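You operate a simulated robot arm through the tools that you are given. There is no shell and no other tool. Be economical: measure what you need, move in short steps, check, and stop when the job is done.

Carry out the task below with a simulated robot arm. There is one attempt and no reset: what you move stays moved.

TASK
Take the wooden dauber and leave it on top of the tall billet on the top of the yellow platform.
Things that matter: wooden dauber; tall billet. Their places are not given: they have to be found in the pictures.

It is judged by the outcome, as a careful person would: the job done as asked, and still so three seconds after it is handed in. It fails if anything else is knocked over, pushed out of place, dropped, spilled or broken.

THE ROBOT
A 6-joint arm with a two-finger parallel gripper, fixed in place. Base frame: the origin is at the foot of the arm, x ahead of it, y to its left, z up; the work surface is at about z = 76. Lengths are in cm, angles in degrees, forces in N, time in s.
With the tool pointing down near the work surface it reaches from about 26 to 68 cm from the base axis. Its first joint turns from -66.0 to 66.0 degrees. Payload 2.9 kg.
Tool frame: the origin (TCP) lies between the finger pads and is the grasp point; the fingertips stand 3 cm ahead of it; z points along the fingers, y is the line along which they close. The gripper opens to 11 cm. The fingers are 2 cm wide and 1 cm thick; the gripper's body (4.8 by 11.2 cm) begins 5.5 cm behind the TCP.
Orientation is that of the tool frame in the base frame, as a unit quaternion [w, x, y, z]. With the fingers straight down and closing along the base's y, the tool's x points along the base's -x, its y along +y and its z along -z.

THE INTERFACE
- The arm moves only by the tool step_arm. Its argument "motion" is one flat list of numbers, 7 for each row, row after row: the closure, from 0 (fully open) to 1 (shut), then the shift along the base's x, y, z in units of 20 mm (1.0 is 20 mm), then the turn, a rotation vector about the base's x, y, z in units of 4 degrees (1.0 is 4 degrees). In form: [fingers, x, y, z, wx, wy, wz, fingers, x, y, z, wx, wy, wz, ...]. A call has 1 to 12 rows; each row shifts and turns the commanded pose from where the row before left it. A call with a number of a shift or a turn outside -1 to 1 is refused whole. A row lasts 0.2 s, in which the tool goes at most 5 cm and 8.6 degrees; a call with a longer step from one row to the next is refused whole, and so is a gripper value outside its range. A pose out of reach is approached as far as the arm can. The call stops where the force on the tool passes 40 N (or 10 N more than at its start, if that is more) or the arm is blocked; 0.2 s more then pass. The fingers move at their own pace (about 10.8 cm/s each) and stop on an object; they squeeze with about 27 N. The grip force told is the motor's: it shows also when the fingers shut on nothing. Time passes only in rows, and 0.2 s behind the last, so rows that do not move let the fingers close. It gives the time, the measured TCP pose, the force on the tool (base axes), the opening and the grip force at its end, in the units of the frame above (readings bear some noise).
- Cameras (640 x 400 px; columns grow to the right, rows downward): "scene" is fixed at [7.44, 42.44, 140.74]; the picture's right is [-0.81, -0.58, 0.00], its down [-0.20, 0.28, -0.94] and it looks along [0.55, -0.76, -0.35] (base axes); focal length 332 px, centre (320, 200). "wrist" rides on the gripper at [-3.6, 0, -5.7] in the tool frame; the picture's right is [0.00, -1.00, 0.00], its down [0.97, 0.00, -0.24] and it looks along [0.24, 0.00, 0.97] (tool axes); focal length 218 px, centre (320, 200).
- snapshot(camera): a new picture of that camera. No time passes.
- locate(camera, pixels): for up to 12 pixels [column, row] of the newest picture of that camera ("zoom" is the newest enlarged one), the place [x, y, z] in the base frame of the surface seen there, good to about 0.2 cm. No time passes.
- zoom(camera, box): a new picture of the part [left, top, right, bottom] of that camera's present view, enlarged. No time passes.
- job_done(): hands the job in; it is judged then, once.

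Work in short steps. Measure before you move; look again where a grasp or a placing could have gone wrong, and mend it. You have 60 turns and 20 pictures in all, the two below and enlarged ones among them. Open the gripper and draw the arm clear of the work before you hand the job in, unless the task says otherwise; then end with one line.

The tools are called after "Request:" as a command line: name --argument value ..., lists and objects as JSON in quotes. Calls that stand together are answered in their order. step_arm: Moves the arm, as the interface text tells. Its arguments: {"type":"object","properties":{"motion":{"type":"array","items":{"type":"number"}}},"required":["motion"]} The other tools are called the same way: snapshot (camera) takes a picture; locate (camera, pixels) gives the place of the surface under pixels of a picture; zoom (camera, box) takes an enlarged picture of a part of a camera's view; job_done () hands the job in.

At the start:

```text
clock: 0.0
ee_pos: [38.27, -19.32, 114.5]
orientation: [0.0, 0.0, 1.0, 0.0]
force: [0.5, 0.1, 0.1]
width: 11.0
finger_force: 0.1
```

scene: 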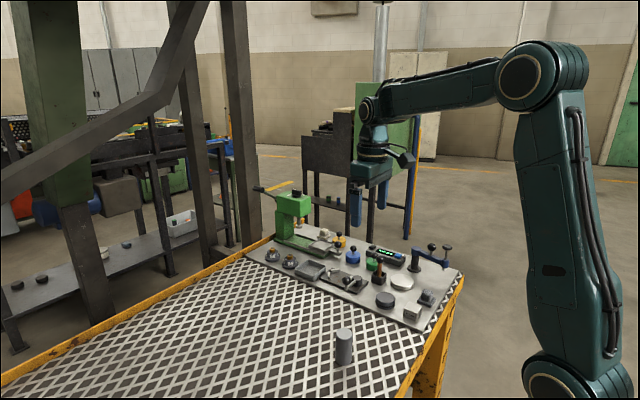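
wrist: 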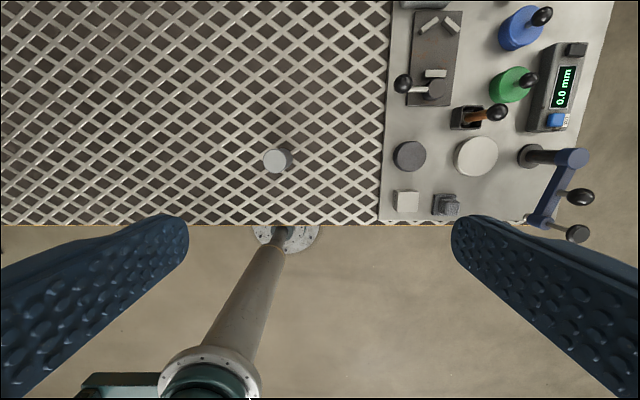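

The bench is visible; I zoom on the scene objects to find the dauber (maybe the brown-handled item in the block) and the tall billet (grey cylinder near 343,345).

Request:
zoom --camera "scene" --box '[240, 180, 470, 324]'

Request:
zoom --camera "wrist" --box '[380, 0, 620, 150]'

Request:
locate --camera "scene" --pixels '[[343, 332], [343, 348], [343, 365], [380, 270], [380, 280], [372, 255], [384, 300], [402, 282]]'

Request:
locate --camera "wrist" --pixels '[[275, 161], [495, 112], [465, 118], [480, 115], [410, 156], [476, 156]]'

```text
2.78 times, centred on (355, 252) of scene
```

zoom: 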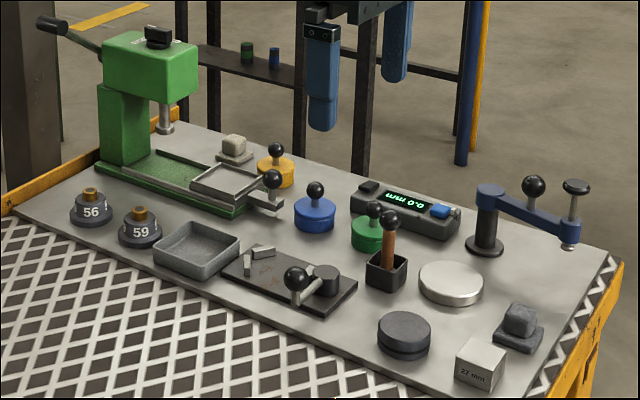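

```text
2.67 times, centred on (500, 75) of wrist
```

zoom: 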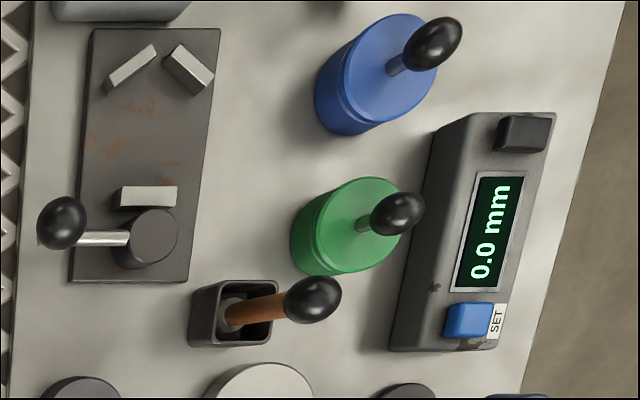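

```text
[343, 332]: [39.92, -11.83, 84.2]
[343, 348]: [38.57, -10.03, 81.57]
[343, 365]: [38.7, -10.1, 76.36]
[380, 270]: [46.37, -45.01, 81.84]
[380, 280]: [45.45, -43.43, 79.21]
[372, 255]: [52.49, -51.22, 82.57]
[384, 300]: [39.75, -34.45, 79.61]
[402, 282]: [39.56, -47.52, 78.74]
```

```text
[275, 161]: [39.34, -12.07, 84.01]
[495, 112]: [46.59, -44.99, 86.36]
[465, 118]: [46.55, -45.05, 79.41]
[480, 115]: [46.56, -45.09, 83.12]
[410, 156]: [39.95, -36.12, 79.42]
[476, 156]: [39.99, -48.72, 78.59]
```

The dauber is the wooden handle with a black knob standing in a small pot at about (46.5, -45). The billet's top is at about (39.3, -12, 84). I measure the dauber, its neighbours and the billet's edges.

Request:
locate --camera "zoom" --pixels '[[313, 300], [255, 310], [228, 325], [195, 290], [265, 340], [398, 213], [360, 225], [330, 255], [470, 320], [405, 340], [60, 222], [265, 385]]'

Request:
locate --camera "wrist" --pixels '[[265, 161], [288, 161], [276, 150], [276, 171], [530, 156], [578, 196], [575, 158], [508, 155]]'

Request:
zoom --camera "scene" --box '[355, 240, 403, 300]'

```text
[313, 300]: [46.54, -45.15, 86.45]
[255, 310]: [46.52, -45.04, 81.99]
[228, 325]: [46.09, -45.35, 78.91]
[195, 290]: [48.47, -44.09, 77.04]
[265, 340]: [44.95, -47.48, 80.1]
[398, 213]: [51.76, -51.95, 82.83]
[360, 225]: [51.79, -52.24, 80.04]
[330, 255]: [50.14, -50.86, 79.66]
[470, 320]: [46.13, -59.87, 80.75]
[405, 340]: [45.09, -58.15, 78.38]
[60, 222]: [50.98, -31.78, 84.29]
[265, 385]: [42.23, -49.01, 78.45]
```

```text
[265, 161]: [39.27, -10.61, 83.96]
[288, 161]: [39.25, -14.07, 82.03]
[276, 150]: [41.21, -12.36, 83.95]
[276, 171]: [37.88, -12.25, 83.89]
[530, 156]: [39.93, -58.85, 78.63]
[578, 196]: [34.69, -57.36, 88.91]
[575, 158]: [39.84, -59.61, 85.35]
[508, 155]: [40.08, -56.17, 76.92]
```

```text
6.67 times, centred on (379, 270) of scene
```

zoom: 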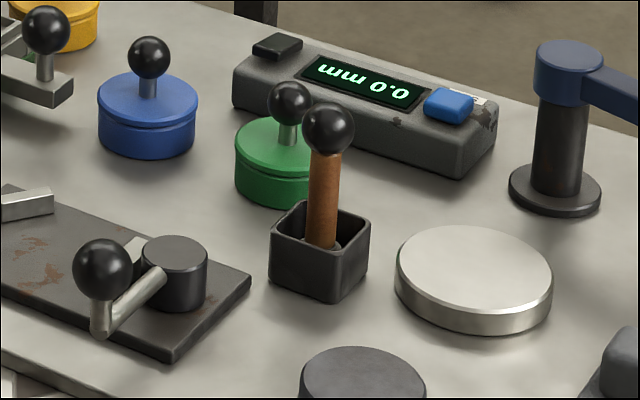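

I read the knob's position, then move above the dauber with the fingers partly open, keeping them pointed straight down and closing along y, where there are no neighbours.

Request:
locate --camera "zoom" --pixels '[[328, 130], [328, 106], [306, 130], [350, 130], [323, 160], [312, 200], [334, 200], [322, 240], [300, 202], [368, 240], [272, 240]]'

Request:
step_arm --motion '[0.4, 0.35, -1, -0.5, 0, 0, 0, 0.4, 0.35, -1, -0.5, 0, 0, 0, 0.4, 0.35, -1, -0.5, 0, 0, 0, 0.4, 0.35, -1, -0.5, 0, 0, 0, 0.4, 0.35, -1, -0.5, 0, 0, 0, 0.4, 0.35, -1, -0.5, 0, 0, 0, 0.4, 0.35, -1, -0.5, 0, 0, 0, 0.4, 0.35, -1, -0.5, 0, 0, 0, 0.4, 0.35, -1, -0.5, 0, 0, 0, 0.4, 0.35, -1, -0.5, 0, 0, 0, 0.4, 0.35, -1, -0.5, 0, 0, 0, 0.4, 0.25, -1, -0.5, 0, 0, 0]'

```text
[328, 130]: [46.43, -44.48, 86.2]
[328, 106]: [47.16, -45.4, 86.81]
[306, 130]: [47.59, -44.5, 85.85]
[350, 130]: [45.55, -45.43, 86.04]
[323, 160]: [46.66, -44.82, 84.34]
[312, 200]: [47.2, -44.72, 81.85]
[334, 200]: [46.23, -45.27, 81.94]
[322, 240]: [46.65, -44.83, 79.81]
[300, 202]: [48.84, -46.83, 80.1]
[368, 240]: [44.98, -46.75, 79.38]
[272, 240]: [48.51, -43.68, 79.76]
```

```text
clock: 2.6
ee_pos: [46.59, -43.31, 102.57]
orientation: [0.0, 0.0, 1.0, 0.0]
force: [-1.0, -0.6, -0.2]
width: 6.61
finger_force: 0.1
```

The knob's centre is about (46.75, -45.3, 85.9). I go to z≈93 above it and look.

Request:
step_arm --motion '[0.4, 0.08, -0.98, -0.8, 0, 0, 0, 0.4, 0, 0, -1, 0, 0, 0, 0.4, 0, 0, -1, 0, 0, 0, 0.4, 0, 0, -1, 0, 0, 0, 0.4, 0, 0, -0.7, 0, 0, 0]'

Request:
snapshot --camera "wrist"

```text
clock: 3.8
ee_pos: [46.71, -45.36, 93.6]
orientation: [0.0, -0.001, 1.0, -0.001]
force: [-0.2, -0.1, -1.0]
width: 6.62
finger_force: 0.1
```

```text
14 pictures are left
```

wrist: 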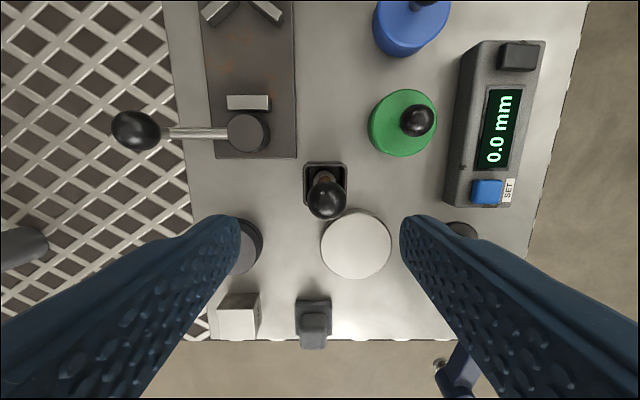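

Request:
locate --camera "wrist" --pixels '[[326, 198], [308, 199], [344, 199], [326, 181], [326, 216], [320, 172], [306, 185], [347, 170]]'

```text
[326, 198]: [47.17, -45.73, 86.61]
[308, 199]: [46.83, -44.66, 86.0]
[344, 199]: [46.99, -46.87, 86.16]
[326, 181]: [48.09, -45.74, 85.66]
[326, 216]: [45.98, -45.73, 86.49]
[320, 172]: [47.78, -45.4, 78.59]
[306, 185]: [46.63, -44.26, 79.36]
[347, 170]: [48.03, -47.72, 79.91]
```

The knob's centre is about (47.0, -45.6, 85.6). I correct the position and descend so the TCP is at the knob and upper handle.

Request:
step_arm --motion '[0.4, 0.14, -0.14, -0.5, 0, 0, 0, 0.4, 0, 0, -0.8, 0, 0, 0, 0.4, 0, 0, -0.8, 0, 0, 0, 0.4, 0, 0, -0.8, 0, 0, 0, 0.4, 0, 0, -0.7, 0, 0, 0, 0.4, 0, 0, -0.5, 0, 0, 0]'

Request:
step_arm --motion '[0.55, 0, 0, 0, 0, 0, 0, 0.65, 0, 0, 0, 0, 0, 0, 0.75, 0, 0, 0, 0, 0, 0, 0.85, 0, 0, 0, 0, 0, 0, 1, 0, 0, 0, 0, 0, 0, 1, 0, 0, 0, 0, 0, 0]'

Request:
snapshot --camera "wrist"

```text
clock: 5.2
ee_pos: [46.95, -45.57, 85.27]
orientation: [0.0, 0.001, 1.0, 0.0]
force: [0.4, -0.3, -0.6]
width: 6.6
finger_force: 0.0
```

```text
clock: 6.6
ee_pos: [47.08, -45.57, 85.31]
orientation: [0.001, 0.001, 1.0, 0.0]
force: [-0.6, 0.0, -0.5]
width: 2.38
finger_force: 27.2
```

```text
13 pictures are left
```

wrist: 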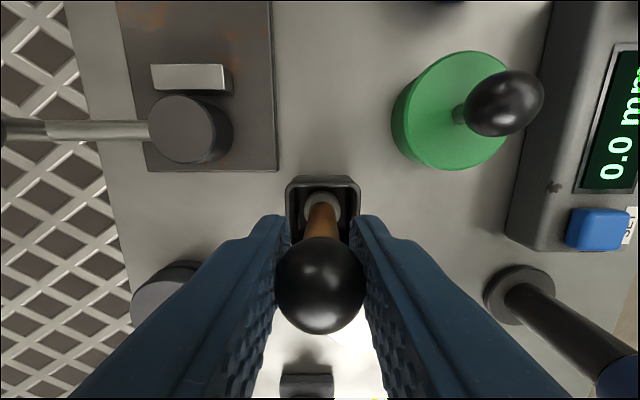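

The knob is held (width 2.38 cm). I lift it straight up slowly by about 4 cm, clear of the pot, and look.

Request:
step_arm --motion '[1, 0, 0, 0.3, 0, 0, 0, 1, 0, 0, 0.3, 0, 0, 0, 1, 0, 0, 0.4, 0, 0, 0, 1, 0, 0, 0.5, 0, 0, 0, 1, 0, 0, 0.5, 0, 0, 0, 1, 0, 0, 0.5, 0, 0, 0, 1, 0, 0, 0.5, 0, 0, 0, 1, 0, 0, 0.5, 0, 0, 0]'

Request:
zoom --camera "scene" --box '[340, 210, 420, 300]'

```text
clock: 8.4
ee_pos: [47.06, -45.62, 92.34]
orientation: [0.0, 0.001, 1.0, 0.001]
force: [0.2, -0.4, -0.8]
width: 2.41
finger_force: 27.1
```

```text
4.44 times, centred on (380, 255) of scene
```

zoom: 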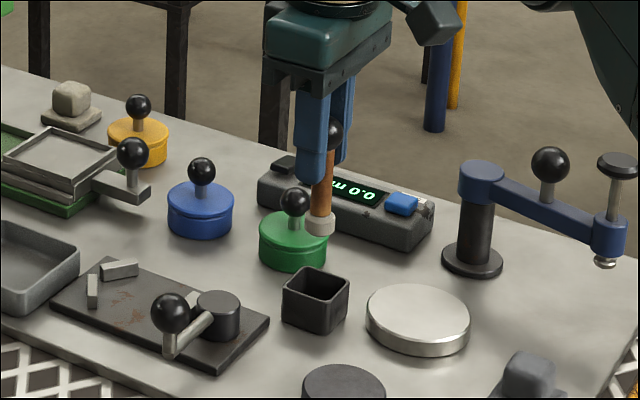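

The dauber came out cleanly; it has a flat felt tip. I measure its tip and handle for tilt.

Request:
locate --camera "zoom" --pixels '[[320, 216], [320, 225], [320, 233], [322, 185], [328, 160], [334, 132], [308, 225], [332, 225]]'

Request:
zoom --camera "scene" --box '[364, 226, 396, 266]'

```text
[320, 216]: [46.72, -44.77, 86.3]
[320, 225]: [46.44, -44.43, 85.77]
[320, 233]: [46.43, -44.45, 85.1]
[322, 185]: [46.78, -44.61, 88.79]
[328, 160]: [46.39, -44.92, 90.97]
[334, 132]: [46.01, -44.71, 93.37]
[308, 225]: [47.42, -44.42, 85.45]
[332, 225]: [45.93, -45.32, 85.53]
```

```text
10.00 times, centred on (380, 246) of scene
```

zoom: 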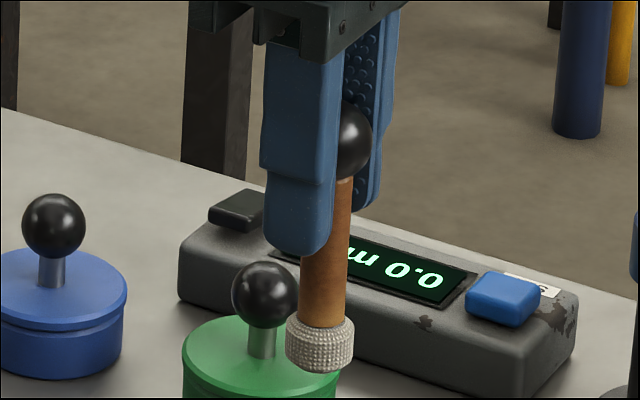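

The tip bottom is about 7.5 cm below the TCP, with a slight ~3° tilt that will level on landing. I raise it by 6 cm and carry it towards the billet (centre about 39.5, -12.1).

Request:
step_arm --motion '[1, 0, 0, 0.6, 0, 0, 0, 1, 0, 0, 0.8, 0, 0, 0, 1, 0, 0, 0.8, 0, 0, 0, 1, -0.09, 0.4, 0.6, 0, 0, 0, 1, -0.18, 0.8, 0.2, 0, 0, 0, 1, -0.18, 0.8, 0, 0, 0, 0, 1, -0.18, 0.8, 0, 0, 0, 0, 1, -0.18, 0.8, 0, 0, 0, 0, 1, -0.18, 0.8, 0, 0, 0, 0, 1, -0.18, 0.8, 0, 0, 0, 0, 1, -0.18, 0.8, 0, 0, 0, 0, 1, -0.18, 0.8, 0, 0, 0, 0]'

Request:
step_arm --motion '[1, -0.18, 0.8, 0, 0, 0, 0, 1, -0.18, 0.8, 0, 0, 0, 0, 1, -0.18, 0.8, 0, 0, 0, 0, 1, -0.18, 0.8, 0, 0, 0, 0, 1, -0.18, 0.8, 0, 0, 0, 0, 1, -0.18, 0.8, 0, 0, 0, 0, 1, -0.18, 0.8, 0, 0, 0, 0, 1, -0.18, 0.8, 0, 0, 0, 0, 1, -0.18, 0.8, 0, 0, 0, 0, 1, -0.18, 0.7, 0, 0, 0, 0, 1, -0.18, 0.5, 0, 0, 0, 0, 1, -0.18, 0.2, 0, 0, 0, 0]'

Request:
snapshot --camera "wrist"

Request:
zoom --camera "scene" --box '[300, 220, 396, 370]'

```text
clock: 11.0
ee_pos: [43.88, -31.94, 98.4]
orientation: [0.0, 0.0, 1.0, 0.0]
force: [0.1, 0.9, -0.9]
width: 2.41
finger_force: 26.9
```

```text
clock: 13.6
ee_pos: [39.55, -14.84, 98.39]
orientation: [-0.001, 0.0, 1.0, 0.0]
force: [0.2, -0.3, -0.1]
width: 2.4
finger_force: 26.7
```

```text
10 pictures are left
```

wrist: 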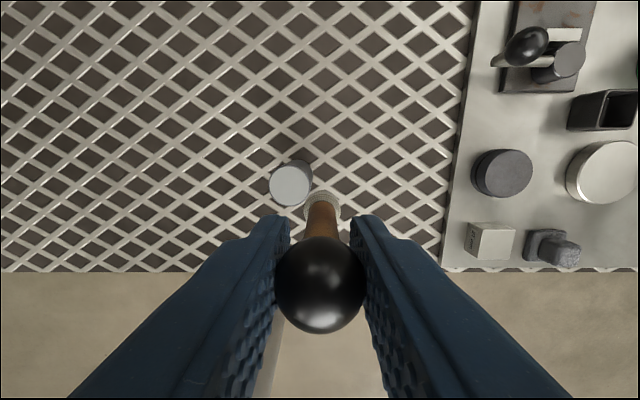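

```text
2.67 times, centred on (348, 295) of scene
```

zoom: 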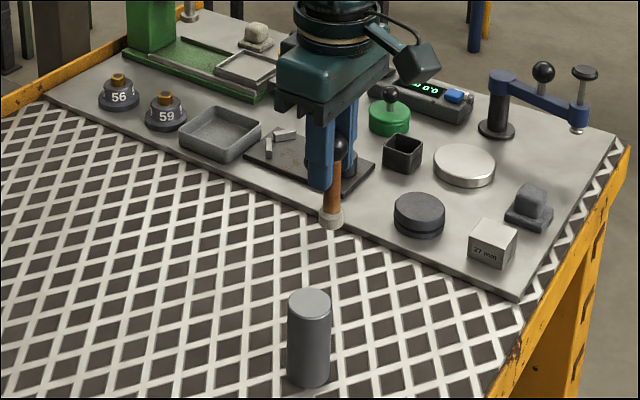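

Request:
locate --camera "zoom" --pixels '[[331, 218], [322, 217], [341, 217], [340, 148], [309, 302], [291, 302], [328, 302], [309, 292], [309, 314]]'

Request:
locate --camera "wrist" --pixels '[[290, 184], [272, 184], [309, 184], [290, 165], [290, 203], [323, 192], [308, 204], [338, 208]]'

```text
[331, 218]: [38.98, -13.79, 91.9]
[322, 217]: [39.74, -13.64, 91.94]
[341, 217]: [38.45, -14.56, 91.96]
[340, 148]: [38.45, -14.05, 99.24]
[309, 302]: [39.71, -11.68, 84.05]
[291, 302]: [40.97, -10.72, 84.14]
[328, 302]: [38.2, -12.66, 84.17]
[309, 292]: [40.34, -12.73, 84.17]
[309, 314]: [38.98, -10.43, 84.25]
```

```text
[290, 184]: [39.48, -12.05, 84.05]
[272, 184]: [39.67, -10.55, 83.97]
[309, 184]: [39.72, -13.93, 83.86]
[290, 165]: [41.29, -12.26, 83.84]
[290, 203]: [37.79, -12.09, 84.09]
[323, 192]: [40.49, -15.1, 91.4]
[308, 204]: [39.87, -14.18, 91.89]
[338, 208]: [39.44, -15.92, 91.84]
```

The tip's centre needs a shift of +2.9 cm in y and about 0 in x. I make that shift, go down to about 1.5 cm above the billet, and check.

Request:
step_arm --motion '[1, 0, 0.5, 0, 0, 0, 0, 1, 0, 0.5, 0, 0, 0, 0, 1, 0, 0.45, 0, 0, 0, 0, 1, 0, 0, -0.5, 0, 0, 0, 1, 0, 0, -0.7, 0, 0, 0, 1, 0, 0, -0.7, 0, 0, 0, 1, 0, 0, -0.5, 0, 0, 0, 1, 0, 0, -0.2, 0, 0, 0]'

Request:
zoom --camera "scene" --box '[308, 280, 388, 370]'

Request:
zoom --camera "wrist" --box '[260, 140, 380, 260]'

```text
clock: 15.4
ee_pos: [39.53, -11.76, 93.12]
orientation: [0.0, -0.001, 1.0, 0.001]
force: [-0.6, -0.1, 0.6]
width: 2.42
finger_force: 27.3
```

```text
4.44 times, centred on (348, 325) of scene
```

zoom: 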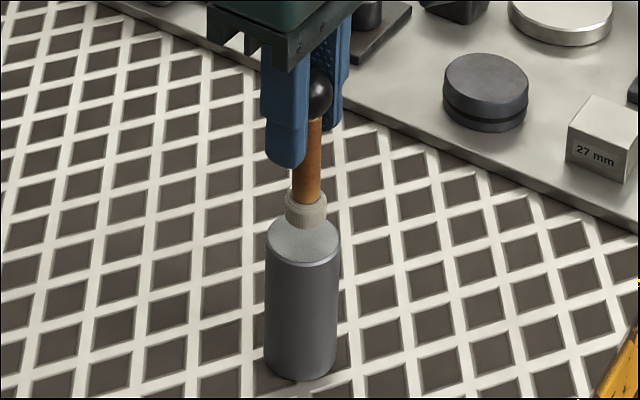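

```text
3.33 times, centred on (320, 200) of wrist
```

zoom: 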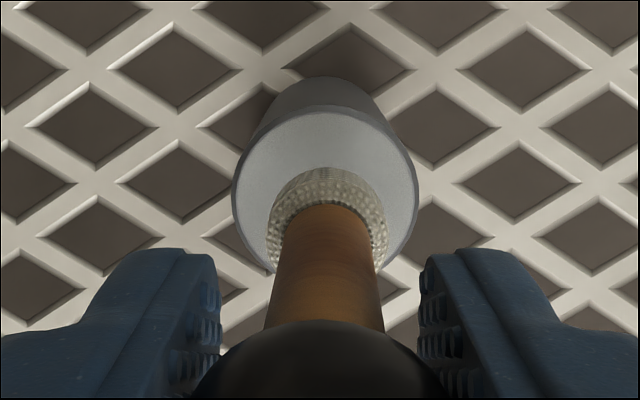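

Laterally aligned in both views (tip column 306 against billet 303; wrist 328 against 325). I lower it in small steps and watch the force.

Request:
step_arm --motion '[1, 0, 0, -0.2, 0, 0, 0, 1, 0, 0, -0.2, 0, 0, 0, 1, 0, 0, -0.15, 0, 0, 0, 1, 0, 0, 0, 0, 0, 0]'

Request:
zoom --camera "scene" --box '[324, 290, 364, 350]'

Request:
zoom --camera "wrist" --box '[260, 140, 380, 260]'

```text
clock: 16.4
ee_pos: [39.64, -11.67, 91.88]
orientation: [0.001, 0.0, 1.0, 0.0]
force: [-0.3, -0.3, 0.7]
width: 2.42
finger_force: 27.5
```

```text
6.67 times, centred on (344, 320) of scene
```

zoom: 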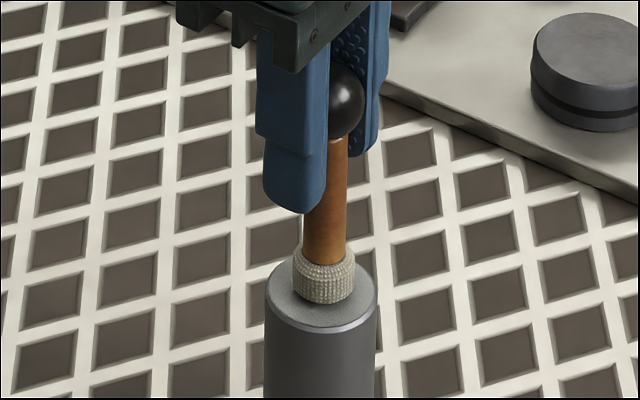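

```text
3.33 times, centred on (320, 200) of wrist
```

zoom: 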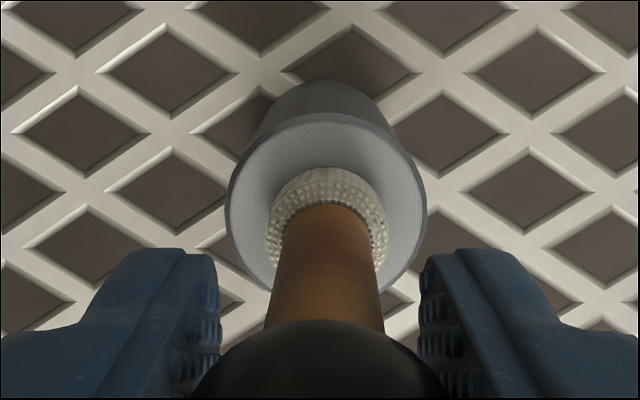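

Well centred and almost touching. I lower it 1 mm at a time.

Request:
step_arm --motion '[1, 0, 0, -0.05, 0, 0, 0, 1, 0, 0, -0.05, 0, 0, 0, 1, 0, 0, 0, 0, 0, 0]'

```text
clock: 17.2
ee_pos: [39.63, -11.75, 91.78]
orientation: [0.001, 0.0, 1.0, 0.001]
force: [-1.3, -0.3, 9.7]
width: 2.39
finger_force: 27.3
```

Contact is felt (9.7 N). I open the fingers slowly, staying in place.

Request:
step_arm --motion '[0.8, 0, 0, 0, 0, 0, 0, 0.77, 0, 0, 0, 0, 0, 0, 0.75, 0, 0, 0, 0, 0, 0, 0.73, 0, 0, 0, 0, 0, 0, 0.7, 0, 0, 0, 0, 0, 0, 0.65, 0, 0, 0, 0, 0, 0, 0.6, 0, 0, 0, 0, 0, 0]'

Request:
zoom --camera "scene" --box '[324, 280, 372, 350]'

```text
clock: 18.8
ee_pos: [39.51, -11.81, 91.91]
orientation: [0.0, -0.001, 1.0, -0.001]
force: [-0.3, -0.2, -0.4]
width: 4.39
finger_force: 0.1
```

```text
5.71 times, centred on (348, 315) of scene
```

zoom: 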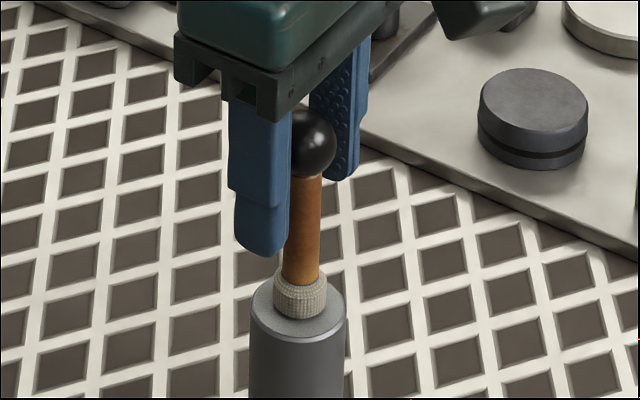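

The dauber stands on the billet on its own. I open a little more and rise straight up.

Request:
step_arm --motion '[0.5, 0, 0, 0, 0, 0, 0, 0.4, 0, 0, 0, 0, 0, 0, 0.4, 0, 0, 0.4, 0, 0, 0, 0.4, 0, 0, 0.6, 0, 0, 0, 0.4, 0, 0, 0.8, 0, 0, 0, 0.4, 0, 0, 0.8, 0, 0, 0, 0.4, 0, 0, 0.8, 0, 0, 0, 0.4, 0, 0, 0.8, 0, 0, 0, 0.4, 0, 0, 0.8, 0, 0, 0, 0.4, 0, 0, 0.8, 0, 0, 0, 0.4, 0, 0, 0.8, 0, 0, 0, 0.4, 0, 0, 0.8, 0, 0, 0]'

Request:
snapshot --camera "scene"

```text
clock: 21.4
ee_pos: [39.72, -11.97, 106.8]
orientation: [-0.001, -0.001, 1.0, 0.001]
force: [-0.5, -0.3, 0.1]
width: 6.61
finger_force: 0.1
```

```text
3 pictures are left
```

scene: 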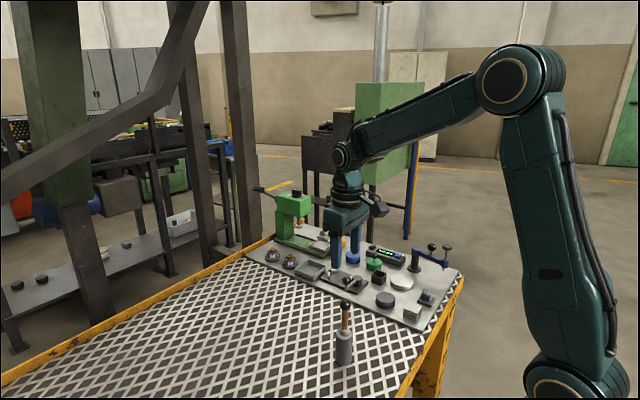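

The dauber stands upright on the billet, everything else is in place, and the arm is clear above, so I hand the job in.

Request:
job_done

```text
The job is handed in.
```

The wooden dauber is standing upright on top of the tall billet. The gripper is open and clear above it, and the last picture showed nothing else moved.
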